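You operate a simulated robot arm through the tools that you are given. There is no shell and no other tool.

Carry out the task below with a simulated robot arm. There is one attempt and no reset: what you move stays moved.

Task
Swap the short pipe in the clip rail for the long one and shut both clips.
Fine: lay the short pipe on the hose bench; both pipes branch up.
Where things are to end (x, y in the base frame): long pipe within 0.02 m of [0.57, 0.44].

The check looks at the end state, three seconds after you hand in, the way a careful person would. Anything else that was tipped, shoved, dropped, spilled or broken makes it a failure.

Robot
A 6-joint arm with a four-finger gripper, fixed in place. Base frame: the origin is on the floor under the middle of its stand, x ahead of it, y to its left, z up; the work surface is at about z = 0.82. Readings come in m, degrees, newtons and seconds.
It reaches about 1.012 m from its shoulder. Its first joint turns from -166.0 to 166.0 degrees. Payload 3.43 kg.
Tool frame: the origin (TCP) lies between the finger pads and is the grasp point; the fingertips stand 0.03 m ahead of it; z points along the fingers, y is the line along which they close. The gripper opens to 0.12 m; its body begins 0.085 m behind the TCP.
Orientation is that of the tool frame in the base frame, as a unit quaternion [x, y, z, w]. With the fingers straight down and closing along the base's y, the tool's x points along the base's -x, its y along +y and its z along -z.

Tools
- The arm moves only by the tool servo_tool. Its argument "rows" is a list of rows, each a list of 3 entries, a list of its own where there are three numbers: the turn, a rotation vector about the base's x, y, z in degrees, then the shift along the base's x, y, z in m, then the closure, from 0 (fully open) to 1 (shut). In form: [[[ax, ay, az], [tx, ty, tz], gripper], ...]. A call has 1 to 20 rows; each row is the pose to reach, as a shift and turn from the pose commanded when the call began. A row lasts 0.2 s, in which the tool goes at most 0.05 m and 8.6 degrees; a call with a longer step from one row to the next is refused whole, and so is a gripper value outside its range. Where a pose cannot be reached the arm comes as near as it can. A force on the tool above 80 N (or 10 N above the force at the start of the call, whichever is more), or a blocked arm, ends the call early, and 0.2 s more pass. Each finger travels about 0.1362 m/s and halts on what it meets, pressing with about 36 N; the grip force reading is that of the motor and also rises with nothing between the fingers. The clock runs only during rows and for 0.2 s after the last one: add rows that repeat a pose to give the fingers time. The reply holds the time, the measured pose of the TCP, the force on the tool along the base axes, the opening and the grip force, in the units named above and with some noise, with the torque about the TCP (base axes, N m) and any sound that the robot's microphone picked up.
- Cameras (640 x 400 px; columns grow to the right, rows downward): "scene" is fixed at [0.0493, 0.648, 1.4011]; the picture's right is [-0.59, -0.81, 0.00], its down [-0.70, 0.52, -0.48] and it looks along [0.39, -0.29, -0.88] (base axes); focal length 214 px, centre (320, 200). "wrist" rides on the gripper at [0.071, -0.017, -0.121] in the tool frame; the picture's right is [0.23, 0.97, 0.00], its down [-0.81, 0.19, -0.55] and it looks along [-0.54, 0.13, 0.83] (tool axes); focal length 275 px, centre (320, 200). There is no depth. A picture from a camera that has moved, and an enlarged one, comes with that camera's place and axes in the base frame and with its lens.
- get_image(camera): a new picture of that camera. It takes no simulated time.
- close_up(camera, box): a new picture of the part [left, top, right, bottom] of that camera's present view, enlarged. It takes no simulated time.
- job_done(): hands the job in; it is judged then, once.

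Nothing tells you positions but the pictures and the camera data. Unless the task says otherwise, let go and move clear before handing in.

The tools are called after "Emit:" by a JSON object that holds its "op" and its "data". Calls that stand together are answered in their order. servo_tool: Moves the arm, as the interface text tells. Its arguments: {"type":"object","properties":{"rows":{"type":"array","items":{"type":"array"}}},"required":["rows"]} The other tools are called the same way: get_image (camera) takes a picture; close_up (camera, box) takes an enlarged picture of a part of a camera's view; job_done () hands the job in.

At the start:

```text
clock: 0.0
tcp_pos: [0.3685, 0.4137, 1.1518]
ee_rot: [0.0, 1.0, 0.001, 0.0]
force: [0.4, -0.4, 0.4]
torque: [-0.01, 0.0, 0.01]
finger_gap: 0.1201
finger_force: 0.1
```

scene: 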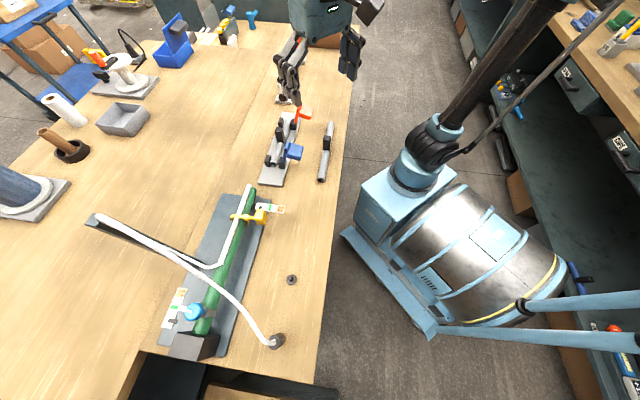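
wrist: 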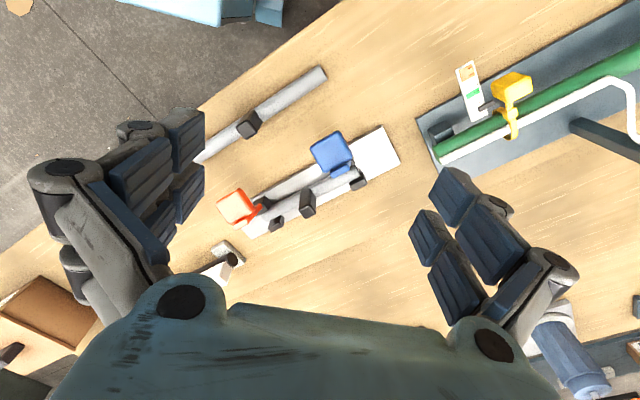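

I see a small rail with red and blue clips holding one pipe, a longer gray pipe lying loose beside it, and a green-hose fixture farther off. I'll look closer before moving anything.

Emit:
{"op": "close_up", "data": {"camera": "scene", "box": [240, 80, 360, 200]}}

Emit:
{"op": "close_up", "data": {"camera": "wrist", "box": [180, 50, 420, 250]}}

Emit:
{"op": "close_up", "data": {"camera": "scene", "box": [80, 160, 340, 370]}}

Emit:
{"op": "close_up", "data": {"camera": "scene", "box": [0, 0, 360, 220]}}

```text
3.33 times, centred on (300, 140) of scene
camera zoom: at [0.0493, 0.648, 1.4011], right [-0.59, -0.81, 0.0], down [-0.7, 0.52, -0.48], along [0.39, -0.29, -0.88], focal length 715 px, centre (387, 400)
```

zoom: 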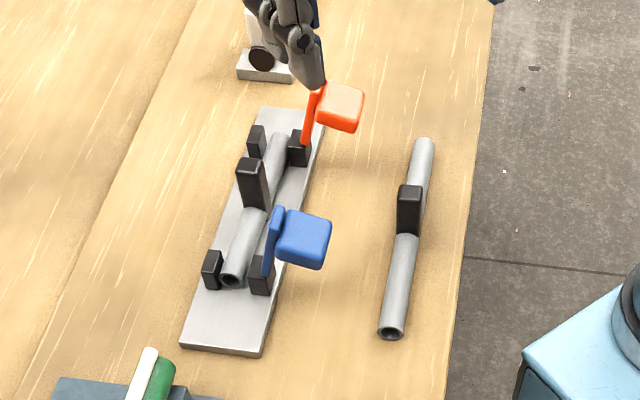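

```text
2.00 times, centred on (300, 150) of wrist
camera zoom: at [0.2975, 0.3961, 1.2717], right [-0.23, 0.97, 0.0], down [0.81, 0.19, 0.55], along [0.54, 0.13, -0.83], focal length 551 px, centre (360, 300)
```

zoom: 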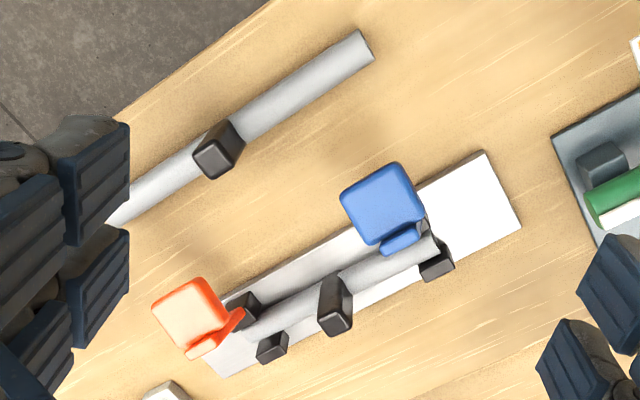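

```text
1.90 times, centred on (210, 265) of scene
camera zoom: at [0.0493, 0.648, 1.4011], right [-0.59, -0.81, 0.0], down [-0.7, 0.52, -0.48], along [0.39, -0.29, -0.88], focal length 408 px, centre (530, 76)
```

zoom: 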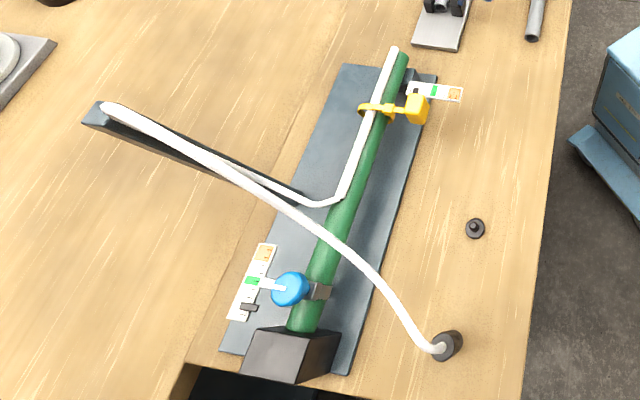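

```text
1.78 times, centred on (180, 110) of scene
camera zoom: at [0.0493, 0.648, 1.4011], right [-0.59, -0.81, 0.0], down [-0.7, 0.52, -0.48], along [0.39, -0.29, -0.88], focal length 381 px, centre (569, 360)
```

zoom: 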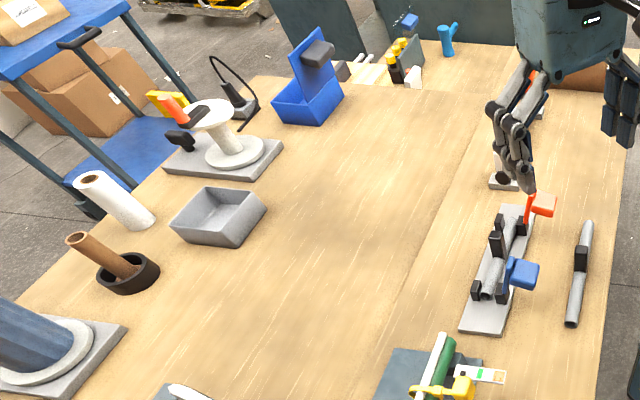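

The rail looks to be around (0.57, 0.44) with both clips apparently open to the side, and the long pipe is loose between the rail and the bench's edge. I'll look at the other parts of the scene to work out what "hose bench" refers to.

Emit:
{"op": "close_up", "data": {"camera": "scene", "box": [480, 0, 640, 100]}}

Emit:
{"op": "close_up", "data": {"camera": "scene", "box": [130, 0, 360, 130]}}

Emit:
{"op": "close_up", "data": {"camera": "scene", "box": [255, 95, 345, 195]}}

Emit:
{"op": "close_up", "data": {"camera": "scene", "box": [100, 300, 360, 400]}}

Emit:
{"op": "close_up", "data": {"camera": "wrist", "box": [400, 0, 640, 200]}}

```text
4.00 times, centred on (560, 50) of scene
camera zoom: at [0.0493, 0.648, 1.4011], right [-0.59, -0.81, 0.0], down [-0.7, 0.52, -0.48], along [0.39, -0.29, -0.88], focal length 858 px, centre (-640, 800)
```

zoom: 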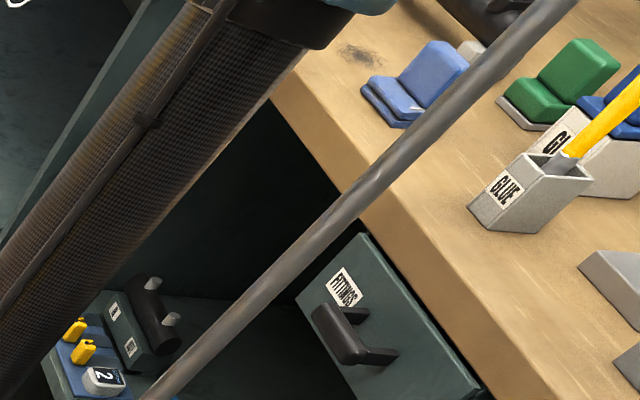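

```text
2.78 times, centred on (245, 65) of scene
camera zoom: at [0.0493, 0.648, 1.4011], right [-0.59, -0.81, 0.0], down [-0.7, 0.52, -0.48], along [0.39, -0.29, -0.88], focal length 597 px, centre (529, 576)
```

zoom: 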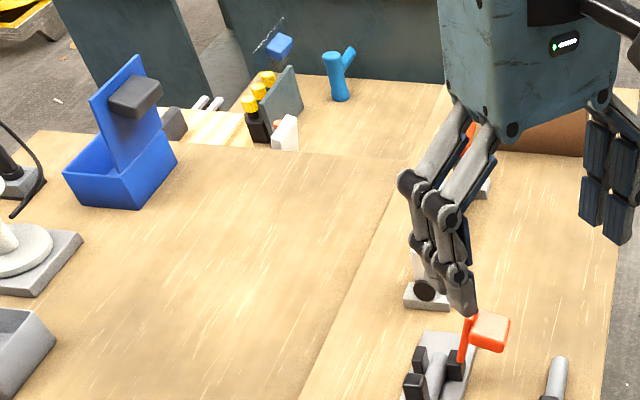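

```text
4.00 times, centred on (300, 145) of scene
camera zoom: at [0.0493, 0.648, 1.4011], right [-0.59, -0.81, 0.0], down [-0.7, 0.52, -0.48], along [0.39, -0.29, -0.88], focal length 858 px, centre (400, 420)
```

zoom: 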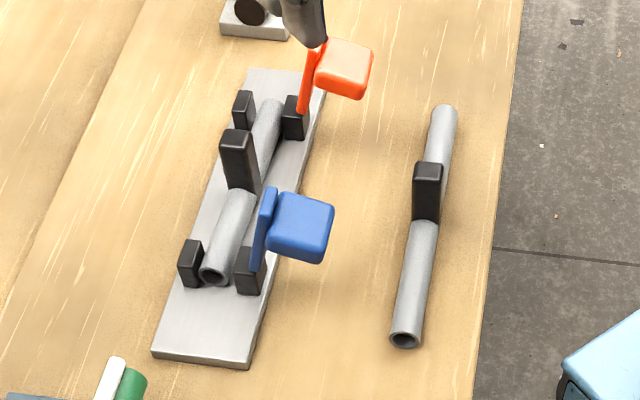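

```text
2.46 times, centred on (230, 350) of scene
camera zoom: at [0.0493, 0.648, 1.4011], right [-0.59, -0.81, 0.0], down [-0.7, 0.52, -0.48], along [0.39, -0.29, -0.88], focal length 528 px, centre (542, -169)
```

zoom: 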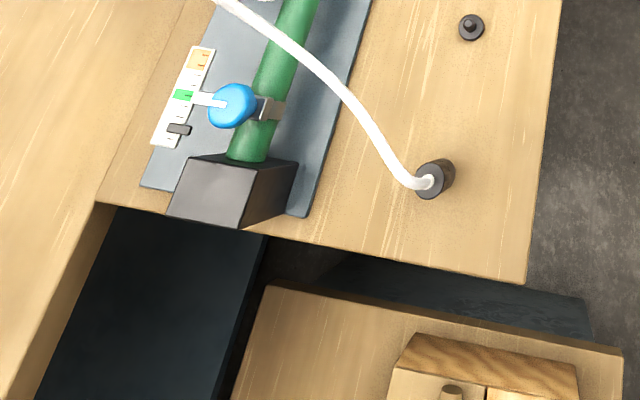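

```text
2.00 times, centred on (520, 100) of wrist
camera zoom: at [0.2975, 0.3961, 1.2717], right [-0.23, 0.97, 0.0], down [0.81, 0.19, 0.55], along [0.54, 0.13, -0.83], focal length 551 px, centre (-80, 400)
```

zoom: 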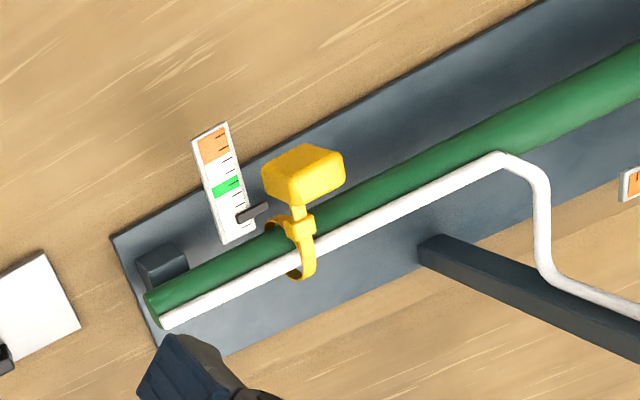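

The wooden strip carrying the green hose fixture, the rail and the long pipe is one bench, separated by a seam from the bench to the left. I take that strip to be the "hose bench", and the rail axis runs about -45° in the base frame. Next I turn the tool so it closes across the pipes, and move above the rail for a closer view.

Emit:
{"op": "servo_tool", "data": {"rows": [[[0, 0, -7], [0.018, 0.014, -0.01], 0], [[0, 0, -14], [0.036, 0.028, -0.02], 0], [[0, 0, -21], [0.054, 0.042, -0.04], 0], [[0, 0, -28], [0.072, 0.056, -0.06], 0], [[0, 0, -35], [0.09, 0.07, -0.08], 0], [[0, 0, -40], [0.108, 0.085, -0.09], 0], [[0, 0, -45], [0.1275, 0.1, -0.1], 0], [[0, 0, -45], [0.1275, 0.1, -0.1], 0]]}}

Emit:
{"op": "get_image", "data": {"camera": "wrist"}}

Emit:
{"op": "get_image", "data": {"camera": "scene"}}

```text
clock: 1.8
tcp_pos: [0.4831, 0.5122, 1.0549]
ee_rot: [0.383, 0.924, -0.002, 0.006]
force: [0.0, -1.1, 0.4]
torque: [0.01, 0.03, 0.01]
finger_gap: 0.12
finger_force: 0.1
```

```text
taken
camera wrist: at [0.4202, 0.5524, 1.1742], right [0.53, 0.85, 0.0], down [0.7, -0.43, 0.56], along [0.48, -0.3, -0.83], focal length 275 px, centre (320, 200)
```

wrist: 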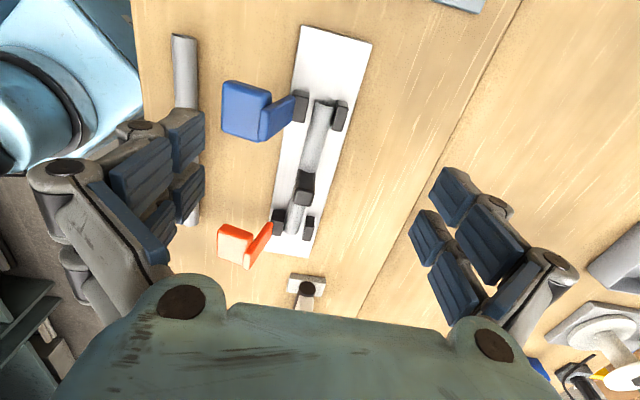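

```text
taken
```

scene: 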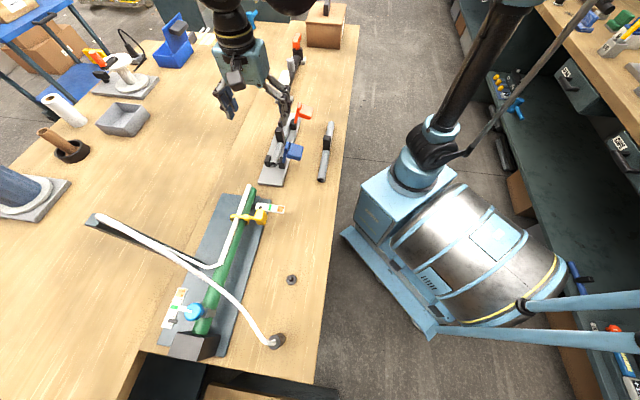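

The tool now closes across the rail axis and the rail is in view. I'll enlarge the clips, pipe branch and posts to understand the mechanism.

Emit:
{"op": "close_up", "data": {"camera": "wrist", "box": [200, 20, 400, 145]}}

Emit:
{"op": "close_up", "data": {"camera": "wrist", "box": [200, 140, 400, 265]}}

Emit:
{"op": "close_up", "data": {"camera": "scene", "box": [250, 90, 350, 190]}}

Emit:
{"op": "servo_tool", "data": {"rows": [[[0, 0, 0], [0, 0, 0], 0], [[0, 0, 0], [0, 0, 0], 0], [[0, 0, 0], [0, 0, 0], 0]]}}

```text
3.20 times, centred on (300, 82) of wrist
camera zoom: at [0.4202, 0.5524, 1.1742], right [0.53, 0.85, 0.0], down [0.7, -0.43, 0.56], along [0.48, -0.3, -0.83], focal length 881 px, centre (384, 576)
```

zoom: 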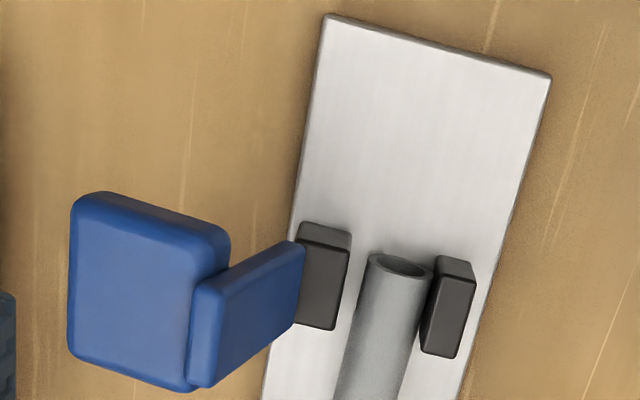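

```text
3.20 times, centred on (300, 202) of wrist
camera zoom: at [0.4202, 0.5524, 1.1742], right [0.53, 0.85, 0.0], down [0.7, -0.43, 0.56], along [0.48, -0.3, -0.83], focal length 881 px, centre (384, 192)
```

zoom: 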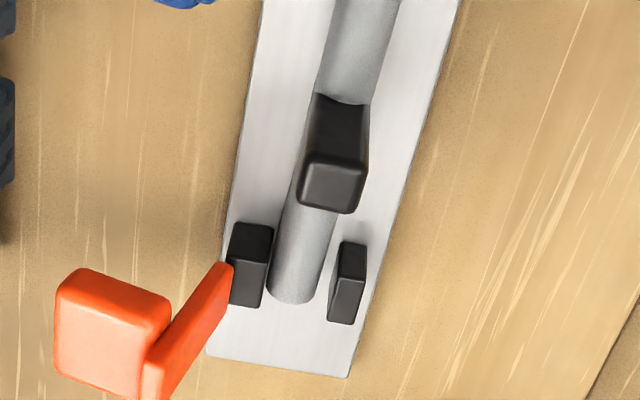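

```text
4.00 times, centred on (300, 140) of scene
camera zoom: at [0.0493, 0.648, 1.4011], right [-0.59, -0.81, 0.0], down [-0.7, 0.52, -0.48], along [0.39, -0.29, -0.88], focal length 858 px, centre (400, 440)
```

zoom: 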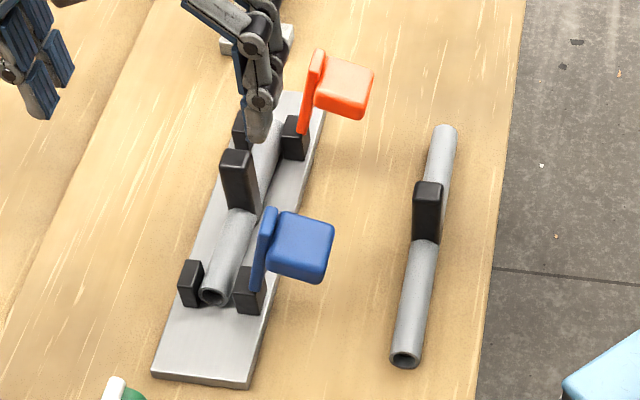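

```text
clock: 2.6
tcp_pos: [0.4837, 0.5139, 1.0559]
ee_rot: [0.383, 0.924, -0.003, 0.006]
force: [-0.6, -0.3, 0.3]
torque: [-0.02, 0.02, -0.01]
finger_gap: 0.12
finger_force: 0.0
```

The levers hinge on the near posts and stand open, and the short pipe's black branch points up at mid-length. I'll check the finger pads' layout before choosing a grasp.

Emit:
{"op": "close_up", "data": {"camera": "wrist", "box": [20, 90, 240, 280]}}

Emit:
{"op": "close_up", "data": {"camera": "wrist", "box": [390, 150, 590, 360]}}

Emit:
{"op": "close_up", "data": {"camera": "scene", "box": [200, 0, 310, 140]}}

```text
2.11 times, centred on (130, 185) of wrist
camera zoom: at [0.42, 0.5523, 1.1744], right [0.53, 0.85, 0.0], down [0.7, -0.43, 0.56], along [0.48, -0.3, -0.83], focal length 580 px, centre (720, 232)
```

zoom: 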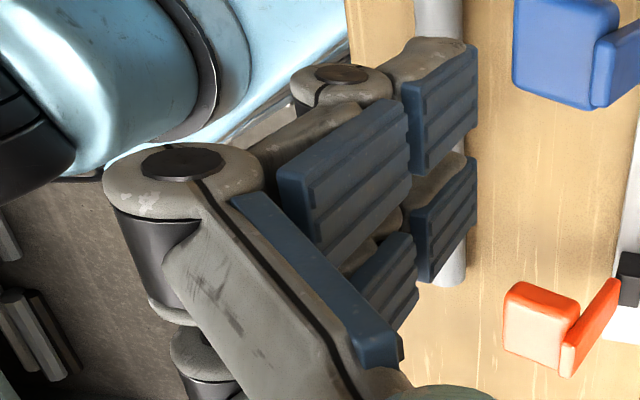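

```text
1.90 times, centred on (490, 255) of wrist
camera zoom: at [0.42, 0.5523, 1.1744], right [0.53, 0.85, 0.0], down [0.7, -0.43, 0.56], along [0.48, -0.3, -0.83], focal length 524 px, centre (-4, 95)
```

zoom: 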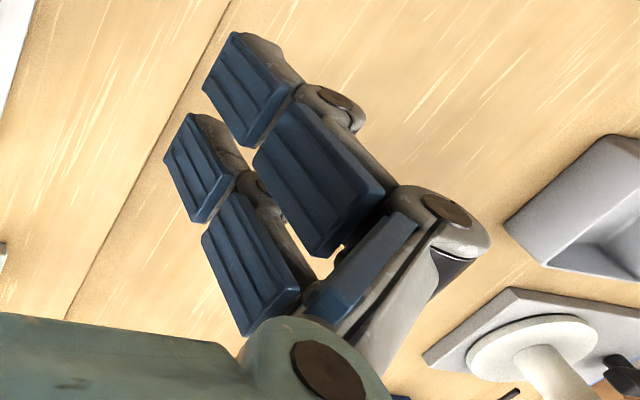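

```text
2.86 times, centred on (255, 70) of scene
camera zoom: at [0.0493, 0.648, 1.4011], right [-0.59, -0.81, 0.0], down [-0.7, 0.52, -0.48], along [0.39, -0.29, -0.88], focal length 613 px, centre (506, 571)
```

zoom: 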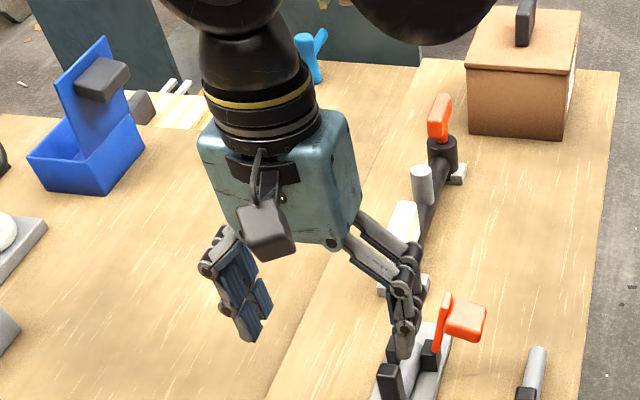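

Each side has two fingers about 26 mm apart, which suits gripping the branch block squarely. I estimate the short pipe's branch at about (0.571, 0.435) with its top near z = 0.885, so I'll move above it for a second view.

Emit:
{"op": "servo_tool", "data": {"rows": [[[0, 0, 0], [0.029, -0.026, -0.018], 0], [[0, 0, 0], [0.058, -0.052, -0.036], 0], [[0, 0, 0], [0.087, -0.079, -0.055], 0], [[0, 0, 0], [0.087, -0.079, -0.055], 0], [[0, 0, 0], [0.087, -0.079, -0.055], 0]]}}

Emit:
{"op": "get_image", "data": {"camera": "wrist"}}

Emit:
{"op": "close_up", "data": {"camera": "wrist", "box": [220, 20, 420, 145]}}

Emit:
{"op": "close_up", "data": {"camera": "scene", "box": [250, 90, 350, 190]}}

```text
clock: 3.8
tcp_pos: [0.571, 0.4324, 0.9999]
ee_rot: [0.382, 0.924, -0.002, 0.005]
force: [0.4, 0.1, 0.2]
torque: [-0.02, -0.04, -0.04]
finger_gap: 0.12
finger_force: 0.1
```

```text
taken
camera wrist: at [0.5073, 0.473, 1.1195], right [0.53, 0.85, 0.0], down [0.7, -0.43, 0.56], along [0.48, -0.3, -0.83], focal length 275 px, centre (320, 200)
```

wrist: 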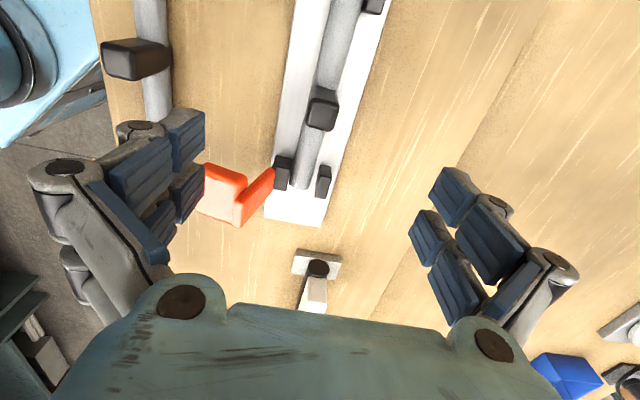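

```text
3.20 times, centred on (320, 82) of wrist
camera zoom: at [0.5073, 0.473, 1.1195], right [0.53, 0.85, 0.0], down [0.7, -0.43, 0.56], along [0.48, -0.3, -0.83], focal length 881 px, centre (320, 576)
```

zoom: 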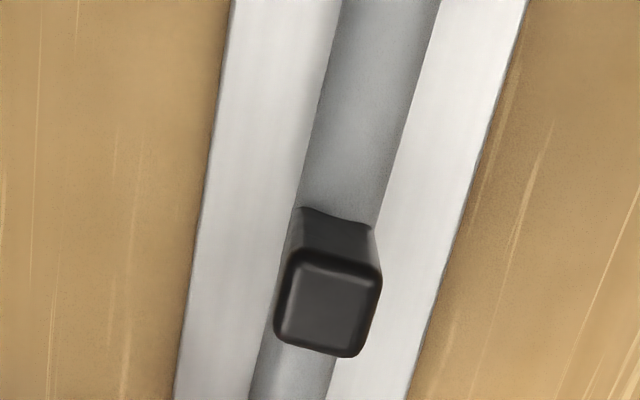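

```text
4.00 times, centred on (300, 140) of scene
camera zoom: at [0.0493, 0.648, 1.4011], right [-0.59, -0.81, 0.0], down [-0.7, 0.52, -0.48], along [0.39, -0.29, -0.88], focal length 858 px, centre (400, 440)
```

zoom: 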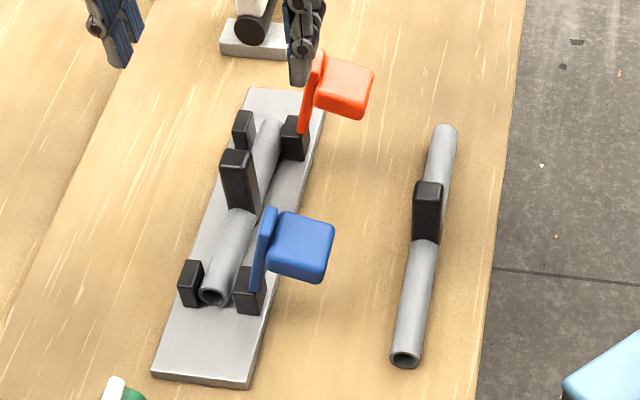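

Two wrist views agree: the short pipe's branch is a ~24 mm square block at about (0.568, 0.437), top at z ≈ 0.893, and aligned with the tool. I'll descend with the fingers open around it, then check.

Emit:
{"op": "servo_tool", "data": {"rows": [[[0, 0, 0], [-0.003, 0.0046, -0.03], 0], [[0, 0, 0], [-0.003, 0.0046, -0.06], 0], [[0, 0, 0], [-0.003, 0.0046, -0.085], 0], [[0, 0, 0], [-0.003, 0.0046, -0.105], 0], [[0, 0, 0], [-0.003, 0.0046, -0.12], 0], [[0, 0, 0], [-0.003, 0.0046, -0.12], 0]]}}

Emit:
{"op": "get_image", "data": {"camera": "wrist"}}

Emit:
{"op": "close_up", "data": {"camera": "scene", "box": [230, 70, 350, 190]}}

```text
clock: 5.2
tcp_pos: [0.5663, 0.4383, 0.8815]
ee_rot: [0.382, 0.924, -0.003, 0.006]
force: [-0.3, -0.8, 0.7]
torque: [0.01, 0.0, 0.01]
finger_gap: 0.1202
finger_force: 0.0
```

```text
taken
camera wrist: at [0.5036, 0.4776, 1.0], right [0.53, 0.85, 0.0], down [0.7, -0.43, 0.56], along [0.48, -0.3, -0.83], focal length 275 px, centre (320, 200)
```

wrist: 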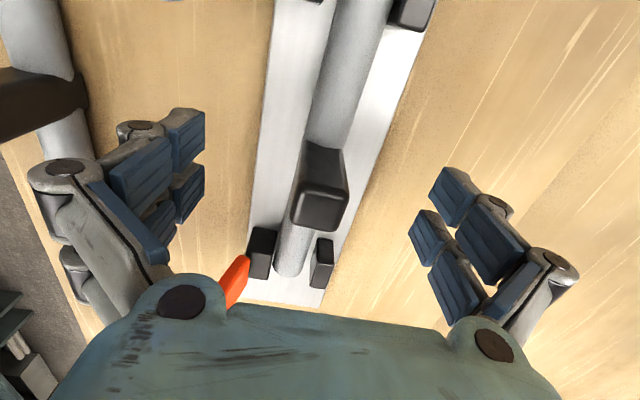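

```text
3.33 times, centred on (290, 130) of scene
camera zoom: at [0.0493, 0.648, 1.4011], right [-0.59, -0.81, 0.0], down [-0.7, 0.52, -0.48], along [0.39, -0.29, -0.88], focal length 715 px, centre (420, 433)
```

zoom: 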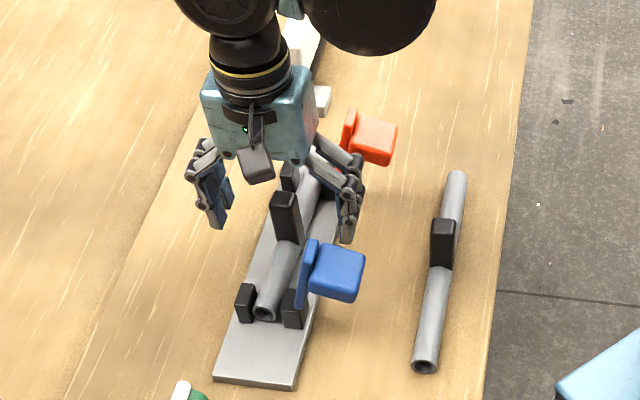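

The branch sits centred between the fingers. I'll close on it, lift slightly, and check for a firm hold.

Emit:
{"op": "servo_tool", "data": {"rows": [[[0, 0, 0], [0, 0, 0], 0.3], [[0, 0, 0], [0, 0, 0], 0.6], [[0, 0, 0], [0, 0, 0], 0.85], [[0, 0, 0], [0, 0, 0], 1], [[0, 0, 0], [0, 0, 0], 1], [[0, 0, 0], [0, 0, 0], 1]]}}

Emit:
{"op": "get_image", "data": {"camera": "wrist"}}

Emit:
{"op": "close_up", "data": {"camera": "scene", "box": [230, 70, 350, 190]}}

```text
clock: 6.6
tcp_pos: [0.5677, 0.4387, 0.8811]
ee_rot: [0.383, 0.924, -0.002, 0.006]
force: [-0.5, 0.5, -0.1]
torque: [-0.05, -0.03, -0.01]
finger_gap: 0.0244
finger_force: 36.3
```

```text
taken
camera wrist: at [0.5036, 0.4776, 1.0002], right [0.53, 0.85, 0.0], down [0.7, -0.43, 0.56], along [0.48, -0.3, -0.83], focal length 275 px, centre (320, 200)
```

wrist: 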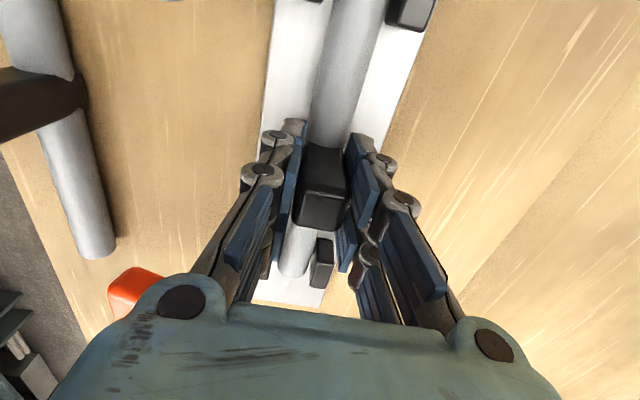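

```text
3.33 times, centred on (290, 130) of scene
camera zoom: at [0.0493, 0.648, 1.4011], right [-0.59, -0.81, 0.0], down [-0.7, 0.52, -0.48], along [0.39, -0.29, -0.88], focal length 715 px, centre (420, 433)
```

zoom: 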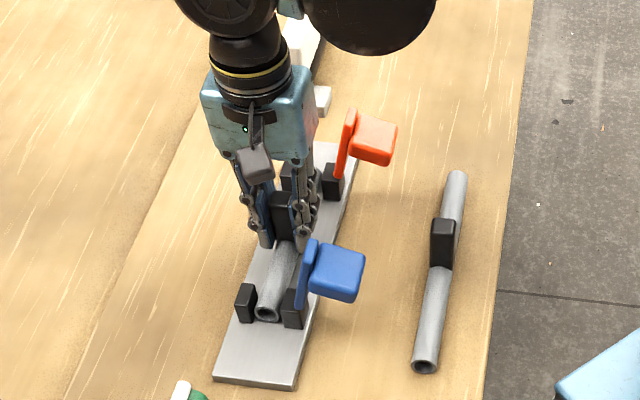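

The grip reads 24.4 mm on the branch at full force, so the hold is good. I'll lift straight up out of the rail and check that the pipe comes along level.

Emit:
{"op": "servo_tool", "data": {"rows": [[[0, 0, 0], [0, 0, 0.008], 1], [[0, 0, 0], [0, 0, 0.02], 1], [[0, 0, 0], [0, 0, 0.04], 1], [[0, 0, 0], [0, 0, 0.065], 1], [[0, 0, 0], [0, 0, 0.09], 1], [[0, 0, 0], [0, 0, 0.11], 1], [[0, 0, 0], [0, 0, 0.11], 1]]}}

Emit:
{"op": "get_image", "data": {"camera": "wrist"}}

Emit:
{"op": "close_up", "data": {"camera": "scene", "box": [210, 50, 350, 190]}}

```text
clock: 8.2
tcp_pos: [0.5657, 0.4387, 0.9903]
ee_rot: [0.382, 0.924, -0.003, 0.006]
force: [-0.2, -0.1, -0.8]
torque: [-0.03, 0.01, -0.02]
finger_gap: 0.0245
finger_force: 36.0
```

```text
taken
camera wrist: at [0.5026, 0.4774, 1.1099], right [0.53, 0.85, 0.0], down [0.7, -0.43, 0.56], along [0.48, -0.3, -0.83], focal length 275 px, centre (320, 200)
```

wrist: 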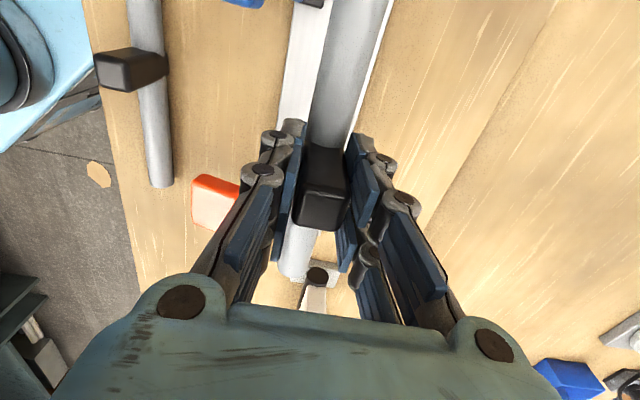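

```text
2.86 times, centred on (280, 120) of scene
camera zoom: at [0.0493, 0.648, 1.4011], right [-0.59, -0.81, 0.0], down [-0.7, 0.52, -0.48], along [0.39, -0.29, -0.88], focal length 613 px, centre (434, 429)
```

zoom: 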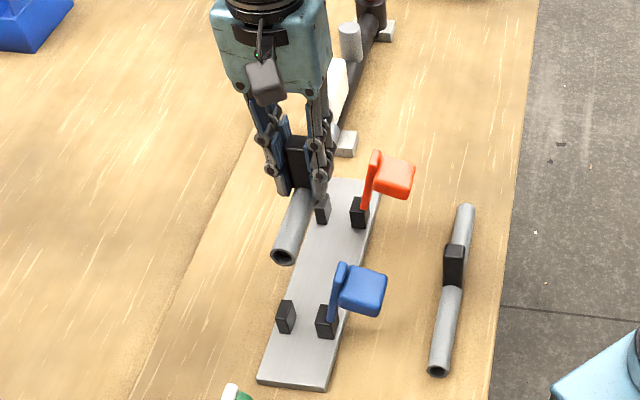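

The short pipe is lifted clear and hangs level with its branch up. I'll carry it over the free strip of the hose bench beyond the rail, about (0.63, 0.53), and lower it partway.

Emit:
{"op": "servo_tool", "data": {"rows": [[[0, 0, 0], [0.012, 0.018, 0], 1], [[0, 0, 0], [0.025, 0.037, 0], 1], [[0, 0, 0], [0.038, 0.055, 0], 1], [[0, 0, 0], [0.051, 0.074, 0], 1], [[0, 0, 0], [0.0636, 0.0919, 0], 1], [[0, 0, 0], [0.0636, 0.0919, -0.03], 1], [[0, 0, 0], [0.0636, 0.0919, -0.06], 1], [[0, 0, 0], [0.0636, 0.0919, -0.09], 1], [[0, 0, 0], [0.0636, 0.0919, -0.105], 1], [[0, 0, 0], [0.0636, 0.0919, -0.105], 1]]}}

Emit:
{"op": "get_image", "data": {"camera": "wrist"}}

Emit:
{"op": "close_up", "data": {"camera": "scene", "box": [210, 50, 350, 190]}}

```text
clock: 10.4
tcp_pos: [0.63, 0.5313, 0.8843]
ee_rot: [0.383, 0.924, -0.002, 0.007]
force: [0.0, -0.3, -1.4]
torque: [0.0, -0.01, 0.0]
finger_gap: 0.0244
finger_force: 36.2
```

```text
taken
camera wrist: at [0.566, 0.5704, 1.0049], right [0.53, 0.85, 0.0], down [0.7, -0.43, 0.56], along [0.48, -0.3, -0.83], focal length 275 px, centre (320, 200)
```

wrist: 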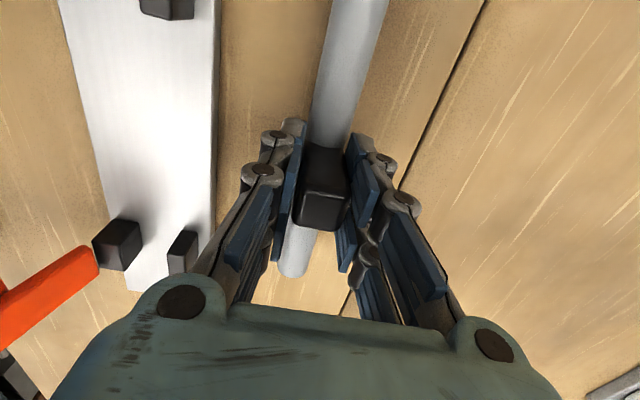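

```text
2.86 times, centred on (280, 120) of scene
camera zoom: at [0.0493, 0.648, 1.4011], right [-0.59, -0.81, 0.0], down [-0.7, 0.52, -0.48], along [0.39, -0.29, -0.88], focal length 613 px, centre (434, 429)
```

zoom: 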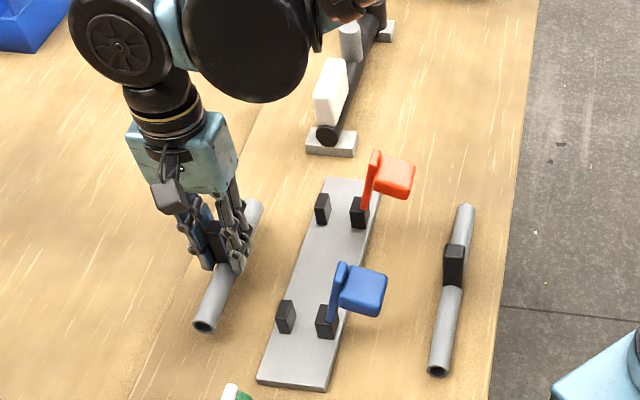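

The pipe hangs just above the clear strip, about 4 cm inside the seam. I'll lower it in small steps while watching the vertical force.

Emit:
{"op": "servo_tool", "data": {"rows": [[[0, 0, 0], [0, 0, -0.004], 1], [[0, 0, 0], [0, 0, -0.007], 1], [[0, 0, 0], [0, 0, -0.007], 1]]}}

Emit:
{"op": "servo_tool", "data": {"rows": [[[0, 0, 0], [0, 0, -0.002], 1], [[0, 0, 0], [0, 0, -0.002], 1]]}}

Emit:
{"op": "servo_tool", "data": {"rows": [[[0, 0, 0], [0, 0, -0.0015], 1], [[0, 0, 0], [0, 0, -0.0015], 1]]}}

```text
clock: 11.2
tcp_pos: [0.6303, 0.5313, 0.8785]
ee_rot: [0.383, 0.924, -0.003, 0.005]
force: [-0.4, -0.3, -0.5]
torque: [-0.03, 0.01, -0.03]
finger_gap: 0.0247
finger_force: 36.0
```

```text
clock: 11.8
tcp_pos: [0.63, 0.5298, 0.8776]
ee_rot: [0.383, 0.924, -0.002, 0.005]
force: [-0.1, -1.4, -1.6]
torque: [-0.01, 0.0, -0.01]
finger_gap: 0.0244
finger_force: 36.3
```

```text
clock: 12.4
tcp_pos: [0.6293, 0.531, 0.8758]
ee_rot: [0.383, 0.924, -0.002, 0.005]
force: [0.2, -0.7, -0.9]
torque: [-0.01, 0.02, 0.02]
finger_gap: 0.0242
finger_force: 35.7
```

No contact yet at z = 0.876. I'll continue down in small steps.

Emit:
{"op": "servo_tool", "data": {"rows": [[[0, 0, 0], [0, 0, -0.002], 1], [[0, 0, 0], [0, 0, -0.002], 1]]}}

Emit:
{"op": "servo_tool", "data": {"rows": [[[0, 0, 0], [0, 0, -0.0015], 1], [[0, 0, 0], [0, 0, -0.0015], 1]]}}

Emit:
{"op": "servo_tool", "data": {"rows": [[[0, 0, 0], [0, 0, -0.001], 1], [[0, 0, 0], [0, 0, -0.001], 1]]}}

```text
clock: 13.0
tcp_pos: [0.6313, 0.5307, 0.8734]
ee_rot: [0.382, 0.924, -0.002, 0.005]
force: [-0.1, 0.3, -0.4]
torque: [0.02, 0.0, 0.0]
finger_gap: 0.0244
finger_force: 35.9
```

```text
clock: 13.6
tcp_pos: [0.6309, 0.5305, 0.8719]
ee_rot: [0.383, 0.924, -0.002, 0.005]
force: [-0.1, 0.0, -0.7]
torque: [0.0, -0.03, -0.02]
finger_gap: 0.0245
finger_force: 35.4
```

```text
clock: 14.2
tcp_pos: [0.6299, 0.53, 0.8711]
ee_rot: [0.382, 0.924, -0.002, 0.005]
force: [-0.2, -0.4, 0.2]
torque: [-0.03, 0.06, 0.03]
finger_gap: 0.0244
finger_force: 36.0
```

Emit:
{"op": "servo_tool", "data": {"rows": [[[0, 0, 0], [0, 0, -0.001], 1], [[0, 0, 0], [0, 0, -0.001], 1]]}}

Emit:
{"op": "servo_tool", "data": {"rows": [[[0, 0, 0], [0, 0, -0.001], 1], [[0, 0, 0], [0, 0, -0.001], 1]]}}

Emit:
{"op": "close_up", "data": {"camera": "scene", "box": [220, 90, 320, 170]}}

```text
clock: 14.8
tcp_pos: [0.6287, 0.5308, 0.8712]
ee_rot: [0.383, 0.924, -0.002, 0.006]
force: [0.4, 0.3, -0.7]
torque: [0.01, 0.02, 0.0]
finger_gap: 0.0246
finger_force: 36.0
```

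```text
clock: 15.4
tcp_pos: [0.6297, 0.5308, 0.8695]
ee_rot: [0.383, 0.924, -0.001, 0.006]
force: [3.2, 4.2, 15.8]
torque: [0.19, -0.11, -0.03]
finger_gap: 0.025
finger_force: 35.6
```

```text
5.00 times, centred on (270, 130) of scene
camera zoom: at [0.0493, 0.648, 1.4011], right [-0.59, -0.81, 0.0], down [-0.7, 0.52, -0.48], along [0.39, -0.29, -0.88], focal length 1072 px, centre (570, 550)
```

zoom: 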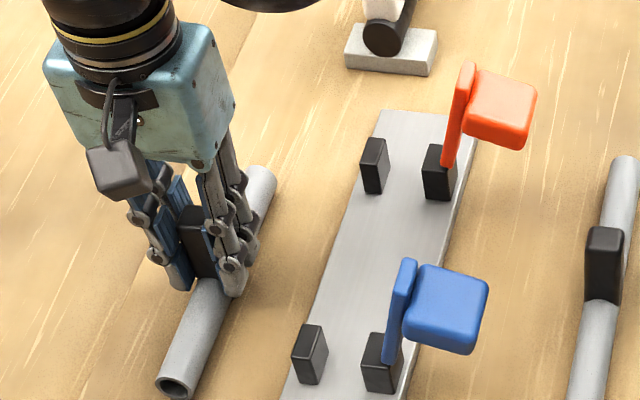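

Contact is made: 16 N upward at z = 0.8695. I'll relieve the load by about a millimetre and open the fingers gently.

Emit:
{"op": "servo_tool", "data": {"rows": [[[0, 0, 0], [0, 0, 0.001], 1], [[0, 0, 0], [0, 0, 0.001], 1], [[0, 0, 0], [0, 0, 0.001], 0.78], [[0, 0, 0], [0, 0, 0.001], 0.74], [[0, 0, 0], [0, 0, 0.001], 0.68], [[0, 0, 0], [0, 0, 0.001], 0.6], [[0, 0, 0], [0, 0, 0.001], 0.6]]}}

Emit:
{"op": "get_image", "data": {"camera": "wrist"}}

Emit:
{"op": "close_up", "data": {"camera": "scene", "box": [220, 90, 320, 170]}}

```text
clock: 17.0
tcp_pos: [0.628, 0.5309, 0.8685]
ee_rot: [0.382, 0.924, -0.002, 0.005]
force: [0.1, 0.4, -0.3]
torque: [0.03, 0.0, 0.0]
finger_gap: 0.0482
finger_force: 0.2
```

```text
taken
camera wrist: at [0.5659, 0.57, 0.9886], right [0.53, 0.85, 0.0], down [0.7, -0.43, 0.56], along [0.48, -0.3, -0.83], focal length 275 px, centre (320, 200)
```

wrist: 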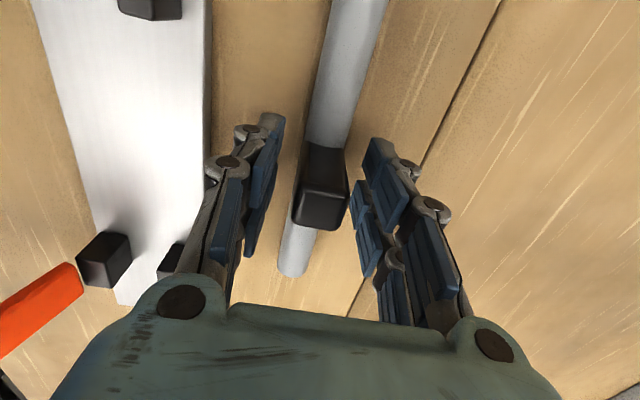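

```text
5.00 times, centred on (270, 130) of scene
camera zoom: at [0.0493, 0.648, 1.4011], right [-0.59, -0.81, 0.0], down [-0.7, 0.52, -0.48], along [0.39, -0.29, -0.88], focal length 1072 px, centre (570, 550)
```

zoom: 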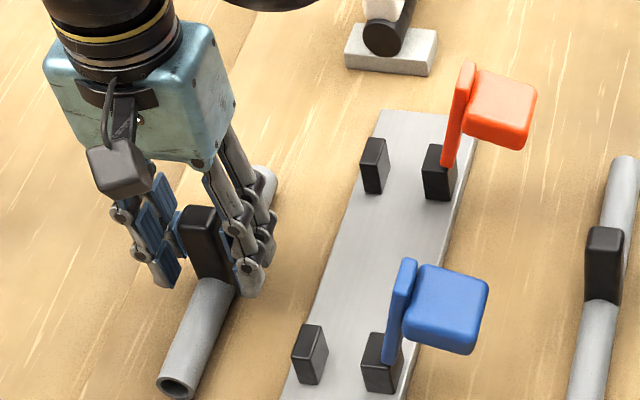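

The short pipe stays put with its branch up. I'll rise straight up and check it again.

Emit:
{"op": "servo_tool", "data": {"rows": [[[0, 0, 0], [0, 0, 0.02], 0.6], [[0, 0, 0], [0, 0, 0.05], 0.6], [[0, 0, 0], [0, 0, 0.09], 0.6], [[0, 0, 0], [0, 0, 0.13], 0.4], [[0, 0, 0], [0, 0, 0.16], 0.2], [[0, 0, 0], [0, 0, 0.16], 0]]}}

Emit:
{"op": "get_image", "data": {"camera": "wrist"}}

Emit:
{"op": "close_up", "data": {"camera": "scene", "box": [220, 90, 350, 190]}}

```text
clock: 18.4
tcp_pos: [0.629, 0.5296, 1.0268]
ee_rot: [0.383, 0.924, -0.002, 0.006]
force: [-0.9, -1.0, 0.0]
torque: [0.02, 0.02, 0.04]
finger_gap: 0.1196
finger_force: 0.1
```

```text
taken
camera wrist: at [0.5647, 0.5692, 1.1477], right [0.53, 0.85, 0.0], down [0.7, -0.43, 0.56], along [0.48, -0.3, -0.83], focal length 275 px, centre (320, 200)
```

wrist: 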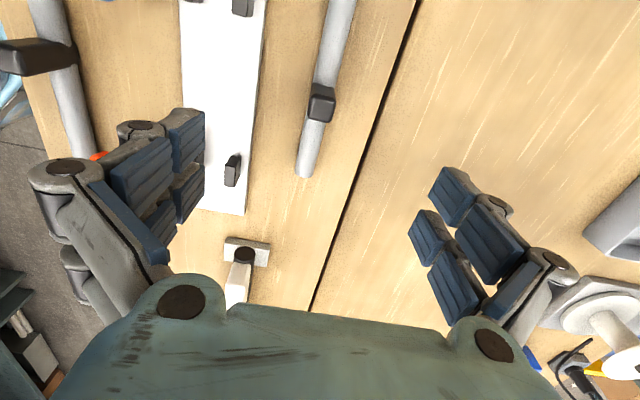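

```text
4.00 times, centred on (285, 140) of scene
camera zoom: at [0.0493, 0.648, 1.4011], right [-0.59, -0.81, 0.0], down [-0.7, 0.52, -0.48], along [0.39, -0.29, -0.88], focal length 858 px, centre (460, 440)
```

zoom: 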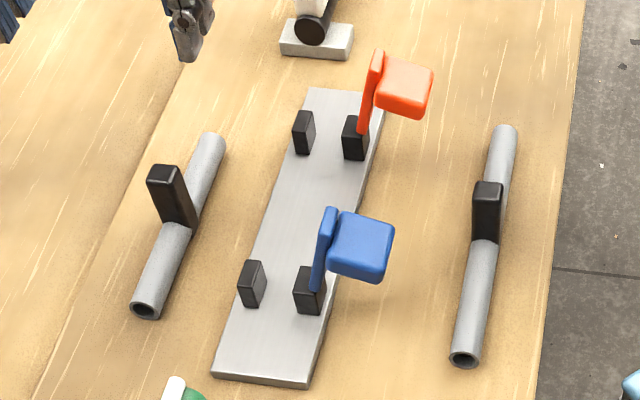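

The short pipe lies on the hose bench with its branch up, and the rail is empty. Next I'll move high over the long pipe for a refined view of its branch.

Emit:
{"op": "servo_tool", "data": {"rows": [[[0, 0, 0], [-0.02, -0.025, 0], 0], [[0, 0, 0], [-0.045, -0.055, 0], 0], [[0, 0, 0], [-0.07, -0.085, 0], 0], [[0, 0, 0], [-0.1, -0.12, 0], 0], [[0, 0, 0], [-0.13, -0.155, 0], 0], [[0, 0, 0], [-0.155, -0.185, 0], 0], [[0, 0, 0], [-0.174, -0.21, 0], 0], [[0, 0, 0], [-0.174, -0.21, -0.01], 0], [[0, 0, 0], [-0.174, -0.21, -0.02], 0]]}}

Emit:
{"op": "get_image", "data": {"camera": "wrist"}}

Emit:
{"op": "close_up", "data": {"camera": "wrist", "box": [220, 20, 420, 145]}}

Emit:
{"op": "close_up", "data": {"camera": "scene", "box": [220, 90, 350, 190]}}

```text
clock: 20.4
tcp_pos: [0.456, 0.3205, 1.0091]
ee_rot: [0.384, 0.923, -0.002, 0.005]
force: [0.2, -0.5, -0.1]
torque: [-0.05, 0.0, -0.03]
finger_gap: 0.1201
finger_force: 0.1
```

```text
taken
camera wrist: at [0.3921, 0.3595, 1.1297], right [0.53, 0.85, 0.0], down [0.7, -0.43, 0.56], along [0.48, -0.3, -0.83], focal length 275 px, centre (320, 200)
```

wrist: 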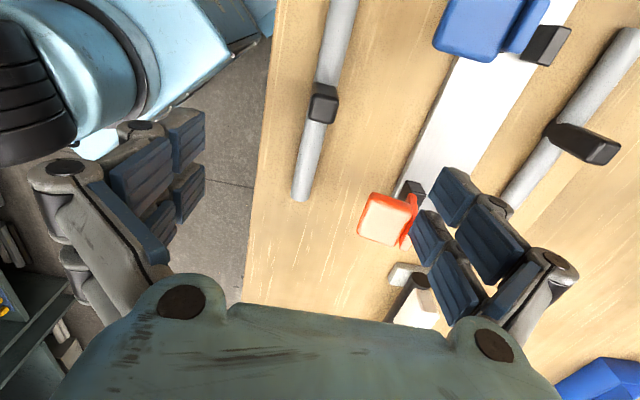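

```text
3.20 times, centred on (320, 82) of wrist
camera zoom: at [0.3921, 0.3595, 1.1297], right [0.53, 0.85, 0.0], down [0.7, -0.43, 0.56], along [0.48, -0.3, -0.83], focal length 881 px, centre (320, 576)
```

zoom: 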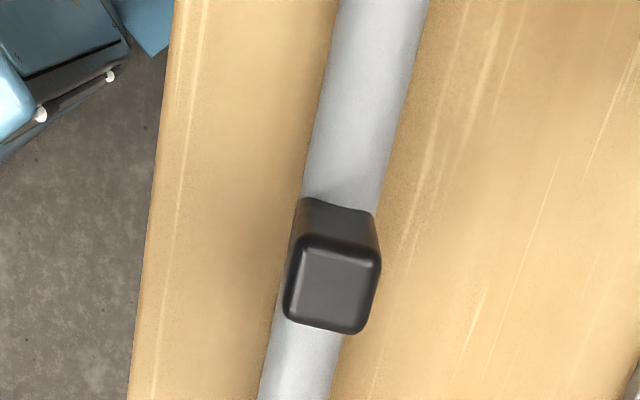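

```text
4.00 times, centred on (285, 140) of scene
camera zoom: at [0.0493, 0.648, 1.4011], right [-0.59, -0.81, 0.0], down [-0.7, 0.52, -0.48], along [0.39, -0.29, -0.88], focal length 858 px, centre (460, 440)
```

zoom: 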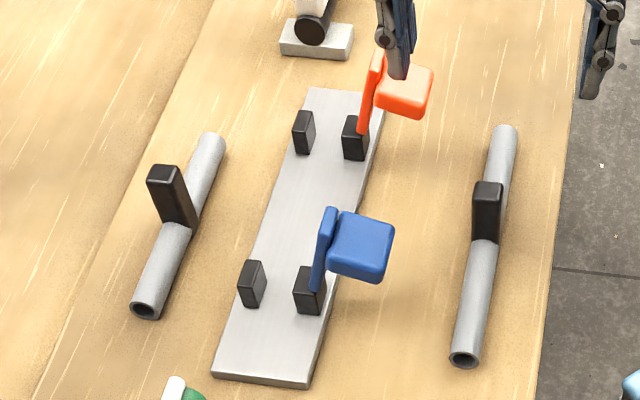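

The long pipe's branch is at about (0.4545, 0.325), well aligned with the tool, and the clip levers are about 3 cm clear of the finger path. I'll descend over it with a reduced opening, then check centring.

Emit:
{"op": "servo_tool", "data": {"rows": [[[0, 0, 0], [-0.0015, 0.0048, -0.03], 0.3], [[0, 0, 0], [-0.0015, 0.0048, -0.06], 0.3], [[0, 0, 0], [-0.0015, 0.0048, -0.09], 0.3], [[0, 0, 0], [-0.0015, 0.0048, -0.115], 0.3], [[0, 0, 0], [-0.0015, 0.0048, -0.136], 0.3], [[0, 0, 0], [-0.0015, 0.0048, -0.136], 0.3]]}}

Emit:
{"op": "get_image", "data": {"camera": "wrist"}}

Emit:
{"op": "close_up", "data": {"camera": "scene", "box": [240, 80, 370, 180]}}

```text
clock: 21.8
tcp_pos: [0.4531, 0.3253, 0.8754]
ee_rot: [0.382, 0.924, -0.002, 0.006]
force: [-0.1, 0.2, -0.3]
torque: [0.0, 0.0, 0.01]
finger_gap: 0.0838
finger_force: 0.0
```

```text
taken
camera wrist: at [0.3913, 0.3655, 0.9936], right [0.53, 0.85, 0.0], down [0.7, -0.43, 0.56], along [0.48, -0.3, -0.83], focal length 275 px, centre (320, 200)
```

wrist: 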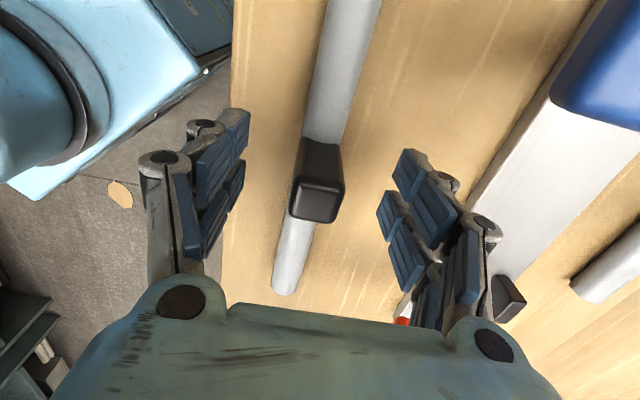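

```text
4.00 times, centred on (305, 130) of scene
camera zoom: at [0.0493, 0.648, 1.4011], right [-0.59, -0.81, 0.0], down [-0.7, 0.52, -0.48], along [0.39, -0.29, -0.88], focal length 858 px, centre (380, 480)
```

zoom: 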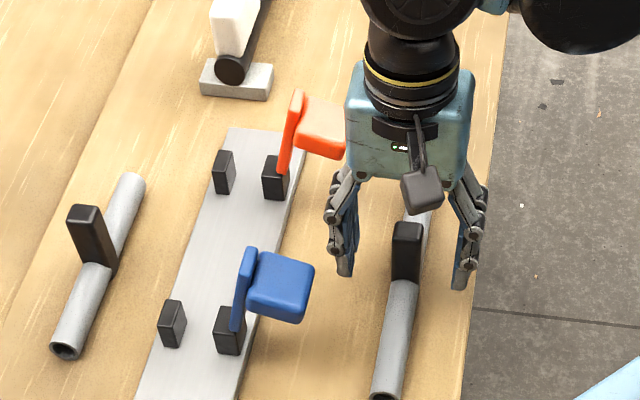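

The branch is centred within about 1.5 mm. I'll make a small correction, go down 4 mm more, and close.

Emit:
{"op": "servo_tool", "data": {"rows": [[[0, 0, 0], [-0.001, -0.001, -0.004], 0.3], [[0, 0, 0], [-0.001, -0.001, -0.004], 0.45], [[0, 0, 0], [-0.001, -0.001, -0.004], 0.65], [[0, 0, 0], [-0.001, -0.001, -0.004], 0.8], [[0, 0, 0], [-0.001, -0.001, -0.004], 1], [[0, 0, 0], [-0.001, -0.001, -0.004], 1], [[0, 0, 0], [-0.001, -0.001, -0.004], 1]]}}

Emit:
{"op": "get_image", "data": {"camera": "wrist"}}

```text
clock: 23.4
tcp_pos: [0.4537, 0.326, 0.871]
ee_rot: [0.382, 0.924, -0.002, 0.005]
force: [0.2, -0.8, 0.4]
torque: [0.0, 0.02, -0.01]
finger_gap: 0.0246
finger_force: 35.7
```

```text
taken
camera wrist: at [0.39, 0.3644, 0.9899], right [0.53, 0.85, 0.0], down [0.7, -0.43, 0.56], along [0.48, -0.3, -0.83], focal length 275 px, centre (320, 200)
```

wrist: 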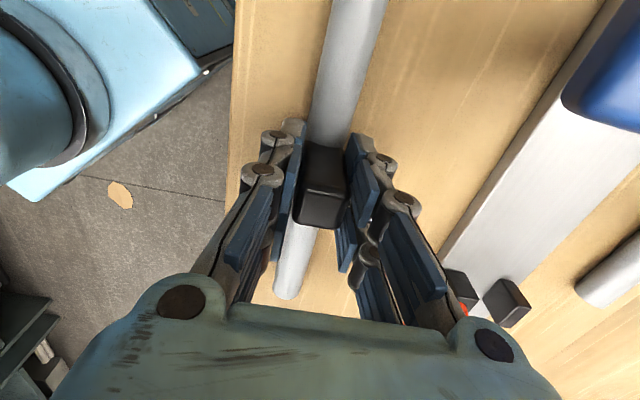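

The long pipe is gripped at 24.6 mm on its branch. I'll lift it well above the lever tops, carry it over the rail, and look before lowering.

Emit:
{"op": "servo_tool", "data": {"rows": [[[0, 0, 0], [0, 0, 0.01], 1], [[0, 0, 0], [0, 0, 0.03], 1], [[0, 0, 0], [0, 0, 0.06], 1], [[0, 0, 0], [0, 0, 0.095], 1], [[0, 0, 0], [0, 0, 0.13], 1], [[0, 0, 0], [0, 0, 0.165], 1], [[0, 0, 0], [0, 0, 0.185], 1], [[0, 0, 0], [0.02, 0.02, 0.185], 1], [[0, 0, 0], [0.042, 0.042, 0.185], 1], [[0, 0, 0], [0.065, 0.065, 0.185], 1], [[0, 0, 0], [0.088, 0.088, 0.185], 1], [[0, 0, 0], [0.106, 0.106, 0.185], 1], [[0, 0, 0], [0.114, 0.1135, 0.185], 1], [[0, 0, 0], [0.114, 0.1135, 0.185], 1], [[0, 0, 0], [0.114, 0.1135, 0.185], 1]]}}

Emit:
{"op": "get_image", "data": {"camera": "wrist"}}

Emit:
{"op": "get_image", "data": {"camera": "scene"}}

Emit:
{"op": "close_up", "data": {"camera": "scene", "box": [220, 40, 360, 190]}}

```text
clock: 26.6
tcp_pos: [0.5674, 0.4391, 1.0529]
ee_rot: [0.382, 0.924, -0.002, 0.005]
force: [-0.1, 1.0, -0.5]
torque: [0.01, 0.0, 0.0]
finger_gap: 0.0242
finger_force: 35.5
```

```text
taken
camera wrist: at [0.5045, 0.4775, 1.1732], right [0.53, 0.85, 0.0], down [0.7, -0.43, 0.56], along [0.48, -0.3, -0.83], focal length 275 px, centre (320, 200)
```

wrist: 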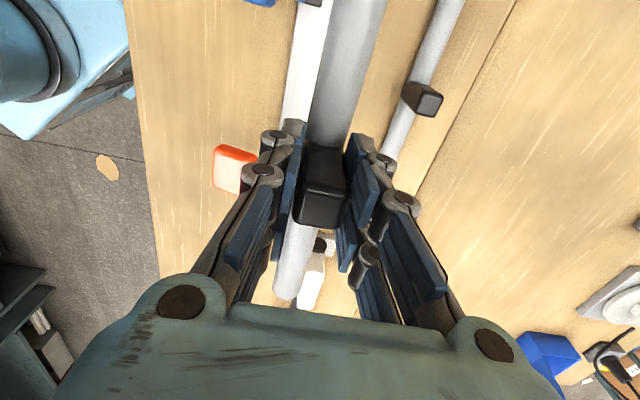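

```text
taken
```

scene: 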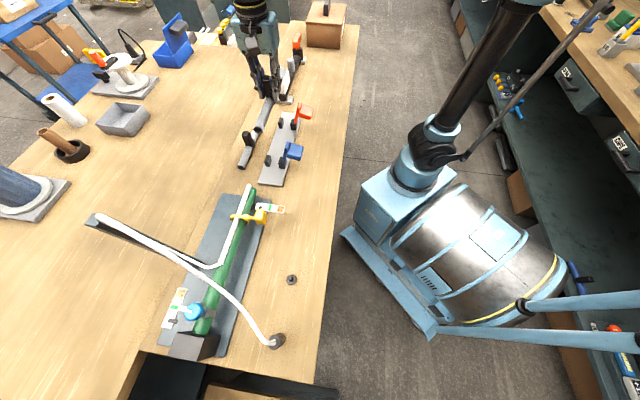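

```text
2.67 times, centred on (290, 115) of scene
camera zoom: at [0.0493, 0.648, 1.4011], right [-0.59, -0.81, 0.0], down [-0.7, 0.52, -0.48], along [0.39, -0.29, -0.88], focal length 572 px, centre (400, 427)
```

zoom: 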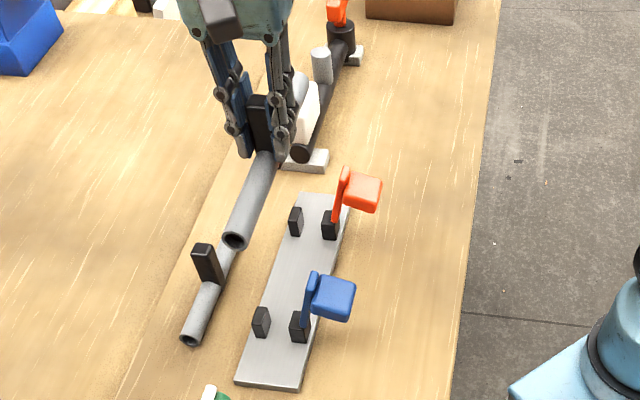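

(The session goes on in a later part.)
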